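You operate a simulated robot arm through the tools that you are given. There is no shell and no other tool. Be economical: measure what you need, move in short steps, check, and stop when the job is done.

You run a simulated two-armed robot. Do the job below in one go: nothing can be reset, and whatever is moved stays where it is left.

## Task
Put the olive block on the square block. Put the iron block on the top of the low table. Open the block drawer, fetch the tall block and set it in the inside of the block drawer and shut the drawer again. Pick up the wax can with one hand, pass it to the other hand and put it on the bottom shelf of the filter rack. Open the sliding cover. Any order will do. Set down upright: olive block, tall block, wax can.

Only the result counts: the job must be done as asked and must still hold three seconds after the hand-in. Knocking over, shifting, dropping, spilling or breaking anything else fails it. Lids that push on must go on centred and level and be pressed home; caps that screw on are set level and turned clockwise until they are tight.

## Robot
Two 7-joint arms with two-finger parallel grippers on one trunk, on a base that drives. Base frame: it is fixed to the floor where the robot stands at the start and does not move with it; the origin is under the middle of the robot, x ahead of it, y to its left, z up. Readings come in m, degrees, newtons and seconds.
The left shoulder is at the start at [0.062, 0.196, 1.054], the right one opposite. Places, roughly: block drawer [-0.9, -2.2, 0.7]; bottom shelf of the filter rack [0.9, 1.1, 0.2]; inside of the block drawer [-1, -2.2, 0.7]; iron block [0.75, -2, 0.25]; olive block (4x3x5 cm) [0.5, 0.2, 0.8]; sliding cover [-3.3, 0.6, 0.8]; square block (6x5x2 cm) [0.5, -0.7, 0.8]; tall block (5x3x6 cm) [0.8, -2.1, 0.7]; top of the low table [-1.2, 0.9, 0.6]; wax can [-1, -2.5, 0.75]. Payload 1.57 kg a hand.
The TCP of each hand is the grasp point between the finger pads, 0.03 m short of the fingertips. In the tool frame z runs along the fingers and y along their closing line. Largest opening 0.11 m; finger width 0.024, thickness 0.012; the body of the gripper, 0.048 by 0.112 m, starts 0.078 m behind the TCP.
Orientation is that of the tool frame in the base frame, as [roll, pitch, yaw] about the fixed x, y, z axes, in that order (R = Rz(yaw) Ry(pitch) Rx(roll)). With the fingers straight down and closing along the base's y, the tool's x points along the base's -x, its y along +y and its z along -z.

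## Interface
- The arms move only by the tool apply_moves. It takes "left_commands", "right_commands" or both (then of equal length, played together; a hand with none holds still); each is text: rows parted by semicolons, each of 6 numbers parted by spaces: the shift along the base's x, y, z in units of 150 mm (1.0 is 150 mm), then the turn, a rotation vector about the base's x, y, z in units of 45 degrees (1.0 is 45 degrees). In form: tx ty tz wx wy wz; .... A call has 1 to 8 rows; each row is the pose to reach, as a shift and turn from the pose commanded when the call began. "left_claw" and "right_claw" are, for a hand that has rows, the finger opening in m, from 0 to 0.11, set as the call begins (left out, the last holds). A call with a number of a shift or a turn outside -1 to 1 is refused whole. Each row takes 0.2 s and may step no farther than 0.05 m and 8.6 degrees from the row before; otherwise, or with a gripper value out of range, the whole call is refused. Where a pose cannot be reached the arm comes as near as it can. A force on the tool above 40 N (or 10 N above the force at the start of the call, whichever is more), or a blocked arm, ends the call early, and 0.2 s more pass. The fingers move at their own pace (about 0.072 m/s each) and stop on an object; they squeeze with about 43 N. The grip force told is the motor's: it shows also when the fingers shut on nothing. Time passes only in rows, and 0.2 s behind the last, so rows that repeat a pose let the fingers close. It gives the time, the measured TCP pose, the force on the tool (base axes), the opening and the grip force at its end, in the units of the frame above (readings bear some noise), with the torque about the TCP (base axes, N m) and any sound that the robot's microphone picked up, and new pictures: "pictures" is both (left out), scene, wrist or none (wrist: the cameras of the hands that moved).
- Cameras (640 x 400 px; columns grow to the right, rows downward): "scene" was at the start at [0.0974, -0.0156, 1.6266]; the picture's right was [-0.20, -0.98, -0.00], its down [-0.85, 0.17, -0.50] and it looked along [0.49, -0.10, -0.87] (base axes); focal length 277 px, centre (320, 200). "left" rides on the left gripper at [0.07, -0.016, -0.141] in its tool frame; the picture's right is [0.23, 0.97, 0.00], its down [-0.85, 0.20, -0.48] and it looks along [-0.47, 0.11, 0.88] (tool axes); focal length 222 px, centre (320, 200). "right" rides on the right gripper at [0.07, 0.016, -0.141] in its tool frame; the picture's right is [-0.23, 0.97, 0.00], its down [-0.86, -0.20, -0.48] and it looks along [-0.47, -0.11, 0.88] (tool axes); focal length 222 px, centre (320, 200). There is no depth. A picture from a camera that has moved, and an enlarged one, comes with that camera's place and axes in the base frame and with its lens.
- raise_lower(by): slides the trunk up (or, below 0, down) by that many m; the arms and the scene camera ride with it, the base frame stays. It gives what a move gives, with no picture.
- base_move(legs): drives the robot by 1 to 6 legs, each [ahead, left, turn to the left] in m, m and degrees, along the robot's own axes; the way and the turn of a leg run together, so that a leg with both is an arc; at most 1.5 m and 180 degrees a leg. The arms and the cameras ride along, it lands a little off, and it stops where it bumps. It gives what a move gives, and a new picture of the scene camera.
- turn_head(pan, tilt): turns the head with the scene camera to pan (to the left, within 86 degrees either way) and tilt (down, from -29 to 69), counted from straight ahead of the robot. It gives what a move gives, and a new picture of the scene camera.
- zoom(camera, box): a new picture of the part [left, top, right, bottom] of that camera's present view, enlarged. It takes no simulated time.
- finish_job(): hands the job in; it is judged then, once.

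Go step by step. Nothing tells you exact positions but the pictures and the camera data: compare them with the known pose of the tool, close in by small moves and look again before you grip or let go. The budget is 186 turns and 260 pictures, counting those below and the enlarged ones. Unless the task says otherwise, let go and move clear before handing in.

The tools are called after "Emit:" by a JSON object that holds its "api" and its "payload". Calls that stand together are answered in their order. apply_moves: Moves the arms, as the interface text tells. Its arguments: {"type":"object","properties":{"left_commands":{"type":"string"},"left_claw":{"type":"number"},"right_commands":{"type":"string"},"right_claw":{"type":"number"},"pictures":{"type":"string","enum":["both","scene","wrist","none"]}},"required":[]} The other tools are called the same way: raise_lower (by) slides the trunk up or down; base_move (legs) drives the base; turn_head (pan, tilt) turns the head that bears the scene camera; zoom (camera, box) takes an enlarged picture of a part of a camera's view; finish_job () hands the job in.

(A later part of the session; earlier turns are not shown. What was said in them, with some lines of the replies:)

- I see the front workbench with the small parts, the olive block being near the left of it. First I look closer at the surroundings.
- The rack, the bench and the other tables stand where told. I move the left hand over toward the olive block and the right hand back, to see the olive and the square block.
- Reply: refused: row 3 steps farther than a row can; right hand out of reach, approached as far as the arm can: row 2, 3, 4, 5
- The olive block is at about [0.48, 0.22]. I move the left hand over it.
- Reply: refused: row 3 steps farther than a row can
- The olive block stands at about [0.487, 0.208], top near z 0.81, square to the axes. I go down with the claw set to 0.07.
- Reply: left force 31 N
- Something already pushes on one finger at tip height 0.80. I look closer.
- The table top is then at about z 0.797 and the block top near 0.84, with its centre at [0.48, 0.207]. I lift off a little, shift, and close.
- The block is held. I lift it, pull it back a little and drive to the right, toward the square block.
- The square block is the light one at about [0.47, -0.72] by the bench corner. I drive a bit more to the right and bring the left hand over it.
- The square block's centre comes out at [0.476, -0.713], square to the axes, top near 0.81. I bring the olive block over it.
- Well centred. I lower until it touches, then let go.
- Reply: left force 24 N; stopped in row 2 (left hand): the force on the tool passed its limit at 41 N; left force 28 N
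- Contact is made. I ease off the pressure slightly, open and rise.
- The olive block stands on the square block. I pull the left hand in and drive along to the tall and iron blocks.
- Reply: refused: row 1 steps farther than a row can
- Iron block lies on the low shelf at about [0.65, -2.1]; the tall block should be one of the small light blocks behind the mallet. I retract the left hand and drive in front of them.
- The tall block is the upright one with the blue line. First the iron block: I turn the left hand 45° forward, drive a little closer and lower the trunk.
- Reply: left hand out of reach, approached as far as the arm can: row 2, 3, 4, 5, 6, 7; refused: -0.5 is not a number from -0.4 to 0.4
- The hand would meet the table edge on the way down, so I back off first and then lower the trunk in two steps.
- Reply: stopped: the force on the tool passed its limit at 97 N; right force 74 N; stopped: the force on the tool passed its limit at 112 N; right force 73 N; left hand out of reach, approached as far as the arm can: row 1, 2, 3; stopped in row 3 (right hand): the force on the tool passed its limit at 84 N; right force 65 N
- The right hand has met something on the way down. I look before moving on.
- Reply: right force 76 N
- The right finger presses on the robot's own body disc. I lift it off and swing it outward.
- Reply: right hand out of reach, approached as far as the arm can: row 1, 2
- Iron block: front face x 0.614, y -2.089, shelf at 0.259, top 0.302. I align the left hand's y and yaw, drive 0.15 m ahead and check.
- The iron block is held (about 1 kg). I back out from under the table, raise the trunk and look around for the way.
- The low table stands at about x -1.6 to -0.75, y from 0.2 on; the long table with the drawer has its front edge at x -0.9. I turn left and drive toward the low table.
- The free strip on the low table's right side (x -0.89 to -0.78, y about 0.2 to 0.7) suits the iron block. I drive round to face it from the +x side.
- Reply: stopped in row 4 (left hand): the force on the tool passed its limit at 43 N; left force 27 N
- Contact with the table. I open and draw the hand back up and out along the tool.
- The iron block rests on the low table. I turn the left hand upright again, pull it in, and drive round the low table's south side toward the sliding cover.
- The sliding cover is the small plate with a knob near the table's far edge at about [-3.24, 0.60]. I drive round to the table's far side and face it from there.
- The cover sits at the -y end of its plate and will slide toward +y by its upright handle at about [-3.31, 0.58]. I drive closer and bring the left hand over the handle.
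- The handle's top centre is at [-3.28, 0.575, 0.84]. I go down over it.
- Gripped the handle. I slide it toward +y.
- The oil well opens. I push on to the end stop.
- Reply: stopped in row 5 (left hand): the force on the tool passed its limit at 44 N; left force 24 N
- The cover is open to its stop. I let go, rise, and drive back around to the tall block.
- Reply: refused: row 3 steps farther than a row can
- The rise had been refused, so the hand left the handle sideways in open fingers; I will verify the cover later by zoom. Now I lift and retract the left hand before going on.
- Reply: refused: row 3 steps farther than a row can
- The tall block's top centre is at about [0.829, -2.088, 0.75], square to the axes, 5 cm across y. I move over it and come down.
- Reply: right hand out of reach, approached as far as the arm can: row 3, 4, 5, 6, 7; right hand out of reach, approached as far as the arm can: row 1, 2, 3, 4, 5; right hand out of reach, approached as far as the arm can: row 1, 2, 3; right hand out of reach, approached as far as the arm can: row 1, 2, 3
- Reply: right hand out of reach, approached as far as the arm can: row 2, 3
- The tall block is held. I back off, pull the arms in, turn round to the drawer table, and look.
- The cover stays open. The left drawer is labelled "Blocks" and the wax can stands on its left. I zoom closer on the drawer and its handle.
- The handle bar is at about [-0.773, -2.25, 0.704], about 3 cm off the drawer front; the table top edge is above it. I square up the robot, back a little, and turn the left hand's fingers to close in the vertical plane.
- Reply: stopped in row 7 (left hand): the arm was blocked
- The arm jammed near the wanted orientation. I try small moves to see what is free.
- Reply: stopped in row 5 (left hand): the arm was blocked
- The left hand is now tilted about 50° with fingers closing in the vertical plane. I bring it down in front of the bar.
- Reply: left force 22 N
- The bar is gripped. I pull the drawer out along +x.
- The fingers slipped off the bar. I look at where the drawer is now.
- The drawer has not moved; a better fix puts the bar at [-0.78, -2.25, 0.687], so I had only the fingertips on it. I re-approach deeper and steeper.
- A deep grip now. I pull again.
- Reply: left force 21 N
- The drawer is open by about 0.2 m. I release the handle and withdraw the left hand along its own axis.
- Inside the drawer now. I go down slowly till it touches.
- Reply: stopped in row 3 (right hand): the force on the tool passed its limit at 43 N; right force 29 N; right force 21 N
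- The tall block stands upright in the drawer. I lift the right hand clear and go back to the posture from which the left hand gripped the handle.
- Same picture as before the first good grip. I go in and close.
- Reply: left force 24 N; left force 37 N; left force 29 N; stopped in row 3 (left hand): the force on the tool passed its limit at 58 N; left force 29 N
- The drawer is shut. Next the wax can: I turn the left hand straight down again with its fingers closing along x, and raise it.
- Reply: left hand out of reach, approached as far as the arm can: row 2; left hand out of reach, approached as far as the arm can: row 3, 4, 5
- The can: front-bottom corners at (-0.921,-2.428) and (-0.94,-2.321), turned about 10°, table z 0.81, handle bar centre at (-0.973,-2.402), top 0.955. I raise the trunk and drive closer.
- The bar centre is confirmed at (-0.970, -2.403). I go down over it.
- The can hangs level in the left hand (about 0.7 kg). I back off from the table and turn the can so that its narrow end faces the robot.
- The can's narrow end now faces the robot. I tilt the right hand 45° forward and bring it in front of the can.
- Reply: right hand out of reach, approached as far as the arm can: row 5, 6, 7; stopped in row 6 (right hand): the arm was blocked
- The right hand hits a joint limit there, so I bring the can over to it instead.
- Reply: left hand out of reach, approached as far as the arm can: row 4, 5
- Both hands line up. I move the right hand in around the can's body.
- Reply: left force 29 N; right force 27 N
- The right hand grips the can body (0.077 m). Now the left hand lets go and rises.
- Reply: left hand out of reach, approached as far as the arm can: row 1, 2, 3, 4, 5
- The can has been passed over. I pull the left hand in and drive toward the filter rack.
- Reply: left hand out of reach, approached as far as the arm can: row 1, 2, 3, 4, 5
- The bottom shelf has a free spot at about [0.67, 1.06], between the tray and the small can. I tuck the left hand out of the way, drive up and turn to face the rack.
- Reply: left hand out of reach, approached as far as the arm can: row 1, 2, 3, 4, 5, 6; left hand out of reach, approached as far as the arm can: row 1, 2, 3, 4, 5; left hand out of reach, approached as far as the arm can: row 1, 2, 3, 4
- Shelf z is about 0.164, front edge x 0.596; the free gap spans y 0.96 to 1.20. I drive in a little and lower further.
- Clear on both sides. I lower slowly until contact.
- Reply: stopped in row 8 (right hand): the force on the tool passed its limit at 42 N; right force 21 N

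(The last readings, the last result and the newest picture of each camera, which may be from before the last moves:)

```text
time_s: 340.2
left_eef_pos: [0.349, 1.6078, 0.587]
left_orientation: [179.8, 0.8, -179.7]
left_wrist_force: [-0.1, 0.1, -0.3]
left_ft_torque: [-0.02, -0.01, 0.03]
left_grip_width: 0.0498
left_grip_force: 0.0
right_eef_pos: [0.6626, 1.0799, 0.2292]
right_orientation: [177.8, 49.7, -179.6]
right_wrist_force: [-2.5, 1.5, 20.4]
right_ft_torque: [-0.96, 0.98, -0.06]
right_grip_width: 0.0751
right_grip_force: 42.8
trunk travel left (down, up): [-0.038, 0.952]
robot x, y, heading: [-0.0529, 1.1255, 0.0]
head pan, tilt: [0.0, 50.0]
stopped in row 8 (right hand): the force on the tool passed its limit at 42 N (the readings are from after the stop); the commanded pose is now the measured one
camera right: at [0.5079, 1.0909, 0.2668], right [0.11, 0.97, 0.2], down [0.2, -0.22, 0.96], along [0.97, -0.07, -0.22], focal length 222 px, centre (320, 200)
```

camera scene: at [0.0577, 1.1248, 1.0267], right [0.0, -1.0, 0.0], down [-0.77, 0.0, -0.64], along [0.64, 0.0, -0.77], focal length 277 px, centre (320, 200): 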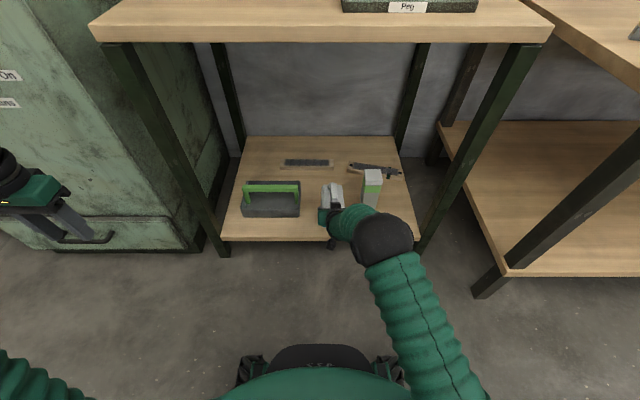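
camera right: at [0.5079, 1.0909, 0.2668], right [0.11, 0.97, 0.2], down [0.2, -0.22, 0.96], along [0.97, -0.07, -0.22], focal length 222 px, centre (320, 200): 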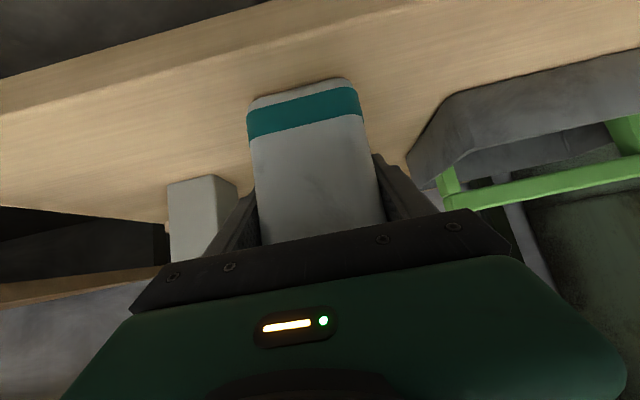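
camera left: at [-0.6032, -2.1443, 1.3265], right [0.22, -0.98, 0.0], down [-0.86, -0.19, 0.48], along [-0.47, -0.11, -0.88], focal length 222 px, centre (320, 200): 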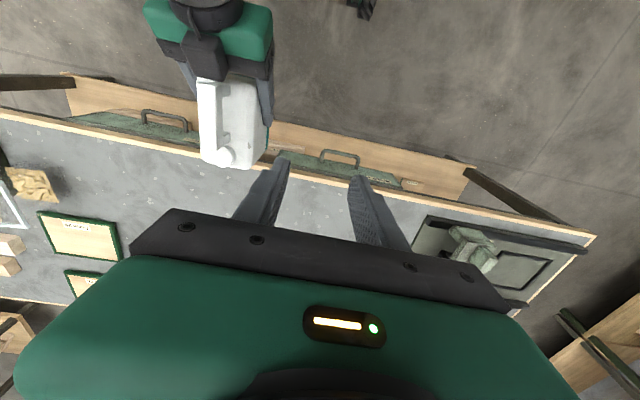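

Contact. I let go and draw the hand straight back out.

Emit:
{"api": "apply_moves", "payload": {"right_commands": "0 0 0.01 0 0 0; 0 0 0.01 0 0 0; 0 0 0.01 0 0 0", "right_claw": 0.1, "pictures": "wrist"}}

Emit:
{"api": "apply_moves", "payload": {"right_commands": "-0.1 0 0.1 0 0 0; -0.25 0 0.25 0 0 0; -0.4 0 0.4 0 0 0; -0.6 0 0.55 0 0 0; -0.8 0 0.6 0 0 0; -1 0 0.6 0 0 0", "right_claw": 0.1, "pictures": "both"}}

Emit:
{"api": "zoom", "payload": {"camera": "scene", "box": [230, 130, 420, 250]}}

```text
time_s: 341.0
left_eef_pos: [0.3509, 1.6075, 0.5858]
left_orientation: [179.9, 0.6, -179.8]
left_wrist_force: [-0.4, 0.9, -0.3]
left_ft_torque: [0.0, -0.02, -0.03]
left_grip_width: 0.05
left_grip_force: 0.1
right_eef_pos: [0.6588, 1.0789, 0.2259]
right_orientation: [177.8, 49.1, -179.7]
right_wrist_force: [0.1, 0.8, -0.3]
right_ft_torque: [-0.02, -0.03, 0.01]
right_grip_width: 0.0997
right_grip_force: 0.0
trunk travel left (down, up): [-0.038, 0.952]
robot x, y, heading: [-0.0511, 1.12, 0.1]
head pan, tilt: [0.0, 50.0]
camera right: at [0.5063, 1.0907, 0.2651], right [0.12, 0.97, 0.2], down [0.21, -0.22, 0.95], along [0.97, -0.07, -0.23], focal length 222 px, centre (320, 200)
```

right: 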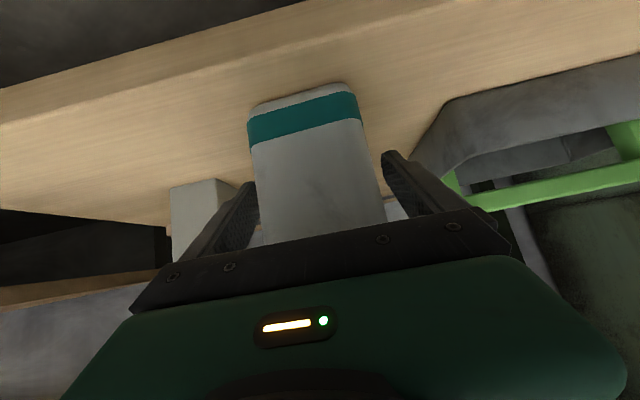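

```text
time_s: 342.4
left_eef_pos: [0.3513, 1.609, 0.5863]
left_orientation: [179.8, 0.6, -179.8]
left_wrist_force: [-0.3, 0.2, 0.0]
left_ft_torque: [-0.01, -0.01, 0.01]
left_grip_width: 0.0499
left_grip_force: 0.1
right_eef_pos: [0.5097, 1.0803, 0.3164]
right_orientation: [177.8, 49.1, -179.6]
right_wrist_force: [0.2, -0.2, 0.7]
right_ft_torque: [-0.01, 0.0, 0.01]
right_grip_width: 0.1002
right_grip_force: 0.1
trunk travel left (down, up): [-0.038, 0.952]
robot x, y, heading: [-0.0517, 1.1227, 0.2]
head pan, tilt: [0.0, 50.0]
camera scene: at [0.056, 1.125, 1.0269], right [0.0, -1.0, 0.0], down [-0.77, 0.0, -0.64], along [0.64, 0.0, -0.77], focal length 277 px, centre (320, 200)
camera right: at [0.3556, 1.0913, 0.356], right [0.11, 0.97, 0.2], down [0.2, -0.22, 0.95], along [0.97, -0.07, -0.22], focal length 222 px, centre (320, 200)
```

scene: 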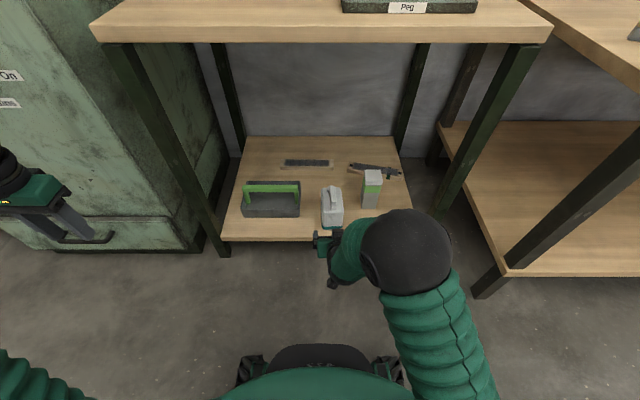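
right: 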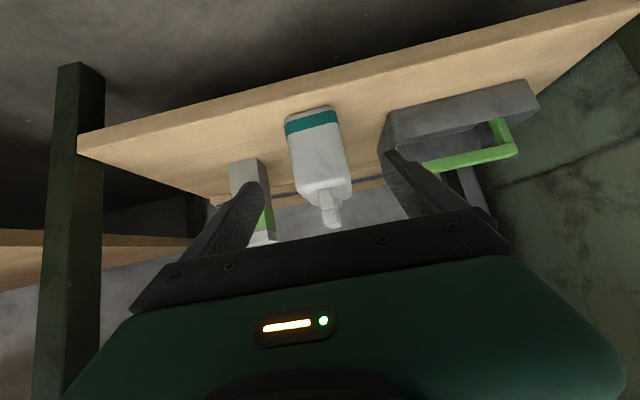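

```text
3.33 times, centred on (325, 190) of scene
camera zoom: at [0.056, 1.125, 1.0269], right [0.0, -1.0, 0.0], down [-0.77, 0.0, -0.64], along [0.64, 0.0, -0.77], focal length 923 px, centre (303, 233)
```

zoom: 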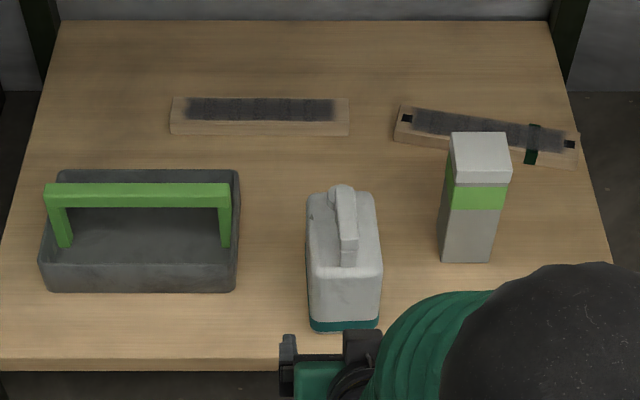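

The can stands upright on the bottom shelf. I back clear of the rack before handing in.

Emit:
{"api": "base_move", "payload": {"legs": [[-0.2, 0, 0]]}}

Emit:
{"api": "turn_head", "payload": {"pan": -55, "tilt": 30}}

```text
time_s: 344.0
left_eef_pos: [0.1484, 1.609, 0.586]
left_orientation: [179.7, 0.7, -179.7]
left_wrist_force: [1.0, -0.6, 0.6]
left_ft_torque: [0.02, -0.02, 0.0]
left_grip_width: 0.05
left_grip_force: 0.0
right_eef_pos: [0.3076, 1.0809, 0.3155]
right_orientation: [177.8, 49.1, -179.6]
right_wrist_force: [-0.3, 0.6, 0.0]
right_ft_torque: [0.0, 0.0, 0.03]
right_grip_width: 0.1001
right_grip_force: 0.1
trunk travel left (down, up): [-0.038, 0.952]
robot x, y, heading: [-0.2562, 1.1245, 0.2]
head pan, tilt: [0.0, 50.0]
camera scene: at [-0.1459, 1.1247, 1.0269], right [0.0, -1.0, 0.0], down [-0.77, 0.0, -0.64], along [0.64, 0.0, -0.77], focal length 277 px, centre (320, 200)
```

scene: 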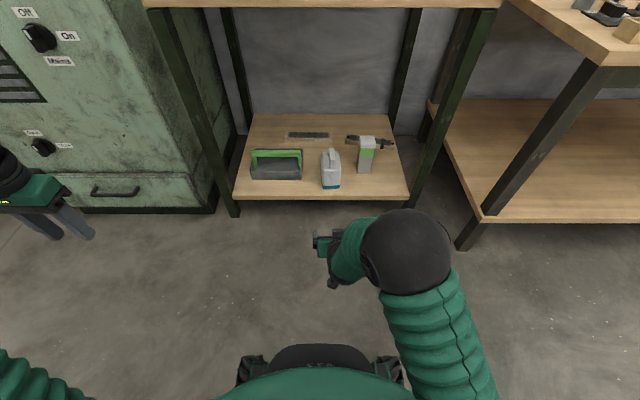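

```text
time_s: 345.2
left_eef_pos: [0.1482, 1.6084, 0.5871]
left_orientation: [179.9, 0.6, -179.7]
left_wrist_force: [-0.1, -0.2, 0.8]
left_ft_torque: [0.02, -0.03, -0.01]
left_grip_width: 0.0501
left_grip_force: 0.0
right_eef_pos: [0.3078, 1.0813, 0.3163]
right_orientation: [177.6, 49.2, -179.6]
right_wrist_force: [-0.6, -0.4, -0.4]
right_ft_torque: [0.01, 0.03, 0.02]
right_grip_width: 0.1003
right_grip_force: 0.0
trunk travel left (down, up): [-0.038, 0.952]
robot x, y, heading: [-0.2503, 1.1256, 0.1]
head pan, tilt: [-55.0, 30.0]
camera scene: at [-0.1706, 1.0506, 1.0566], right [-0.82, -0.58, 0.0], down [-0.29, 0.41, -0.87], along [0.5, -0.71, -0.5], focal length 277 px, centre (320, 200)
```

scene: 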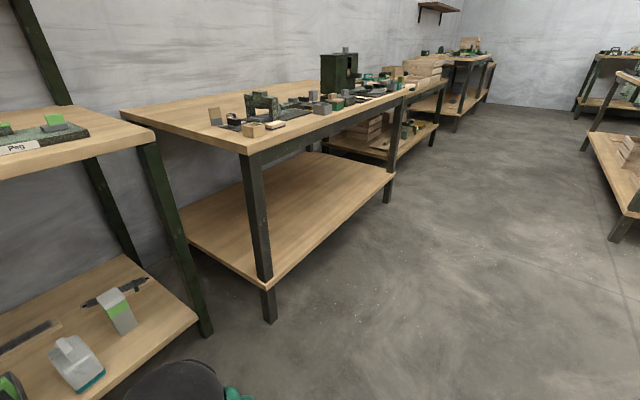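

All five parts are in place, and both hands are empty and clear. I hand the job in.

Emit:
{"api": "finish_job", "payload": {}}

```text
The job is handed in.
```

I finished all five parts of the job and handed it in; no verdict came back with the hand-in.

- **Olive block:** it stands upright on the square block.
- **Iron block:** it rests on the top of the low table.
- **Tall block:** it stands upright inside the block drawer, and the drawer is shut to its stop.
- **Wax can:** picked up with the left hand, passed to the right, and set upright on the bottom shelf of the filter rack.
- **Sliding cover:** it is open to its end stop. A rise was refused there, so the open fingers came off the handle as I drove away. A zoom from across the room afterwards still showed it open.

While lowering the trunk I pressed a finger on the robot's own body once. I saw nothing else knocked over or shifted.
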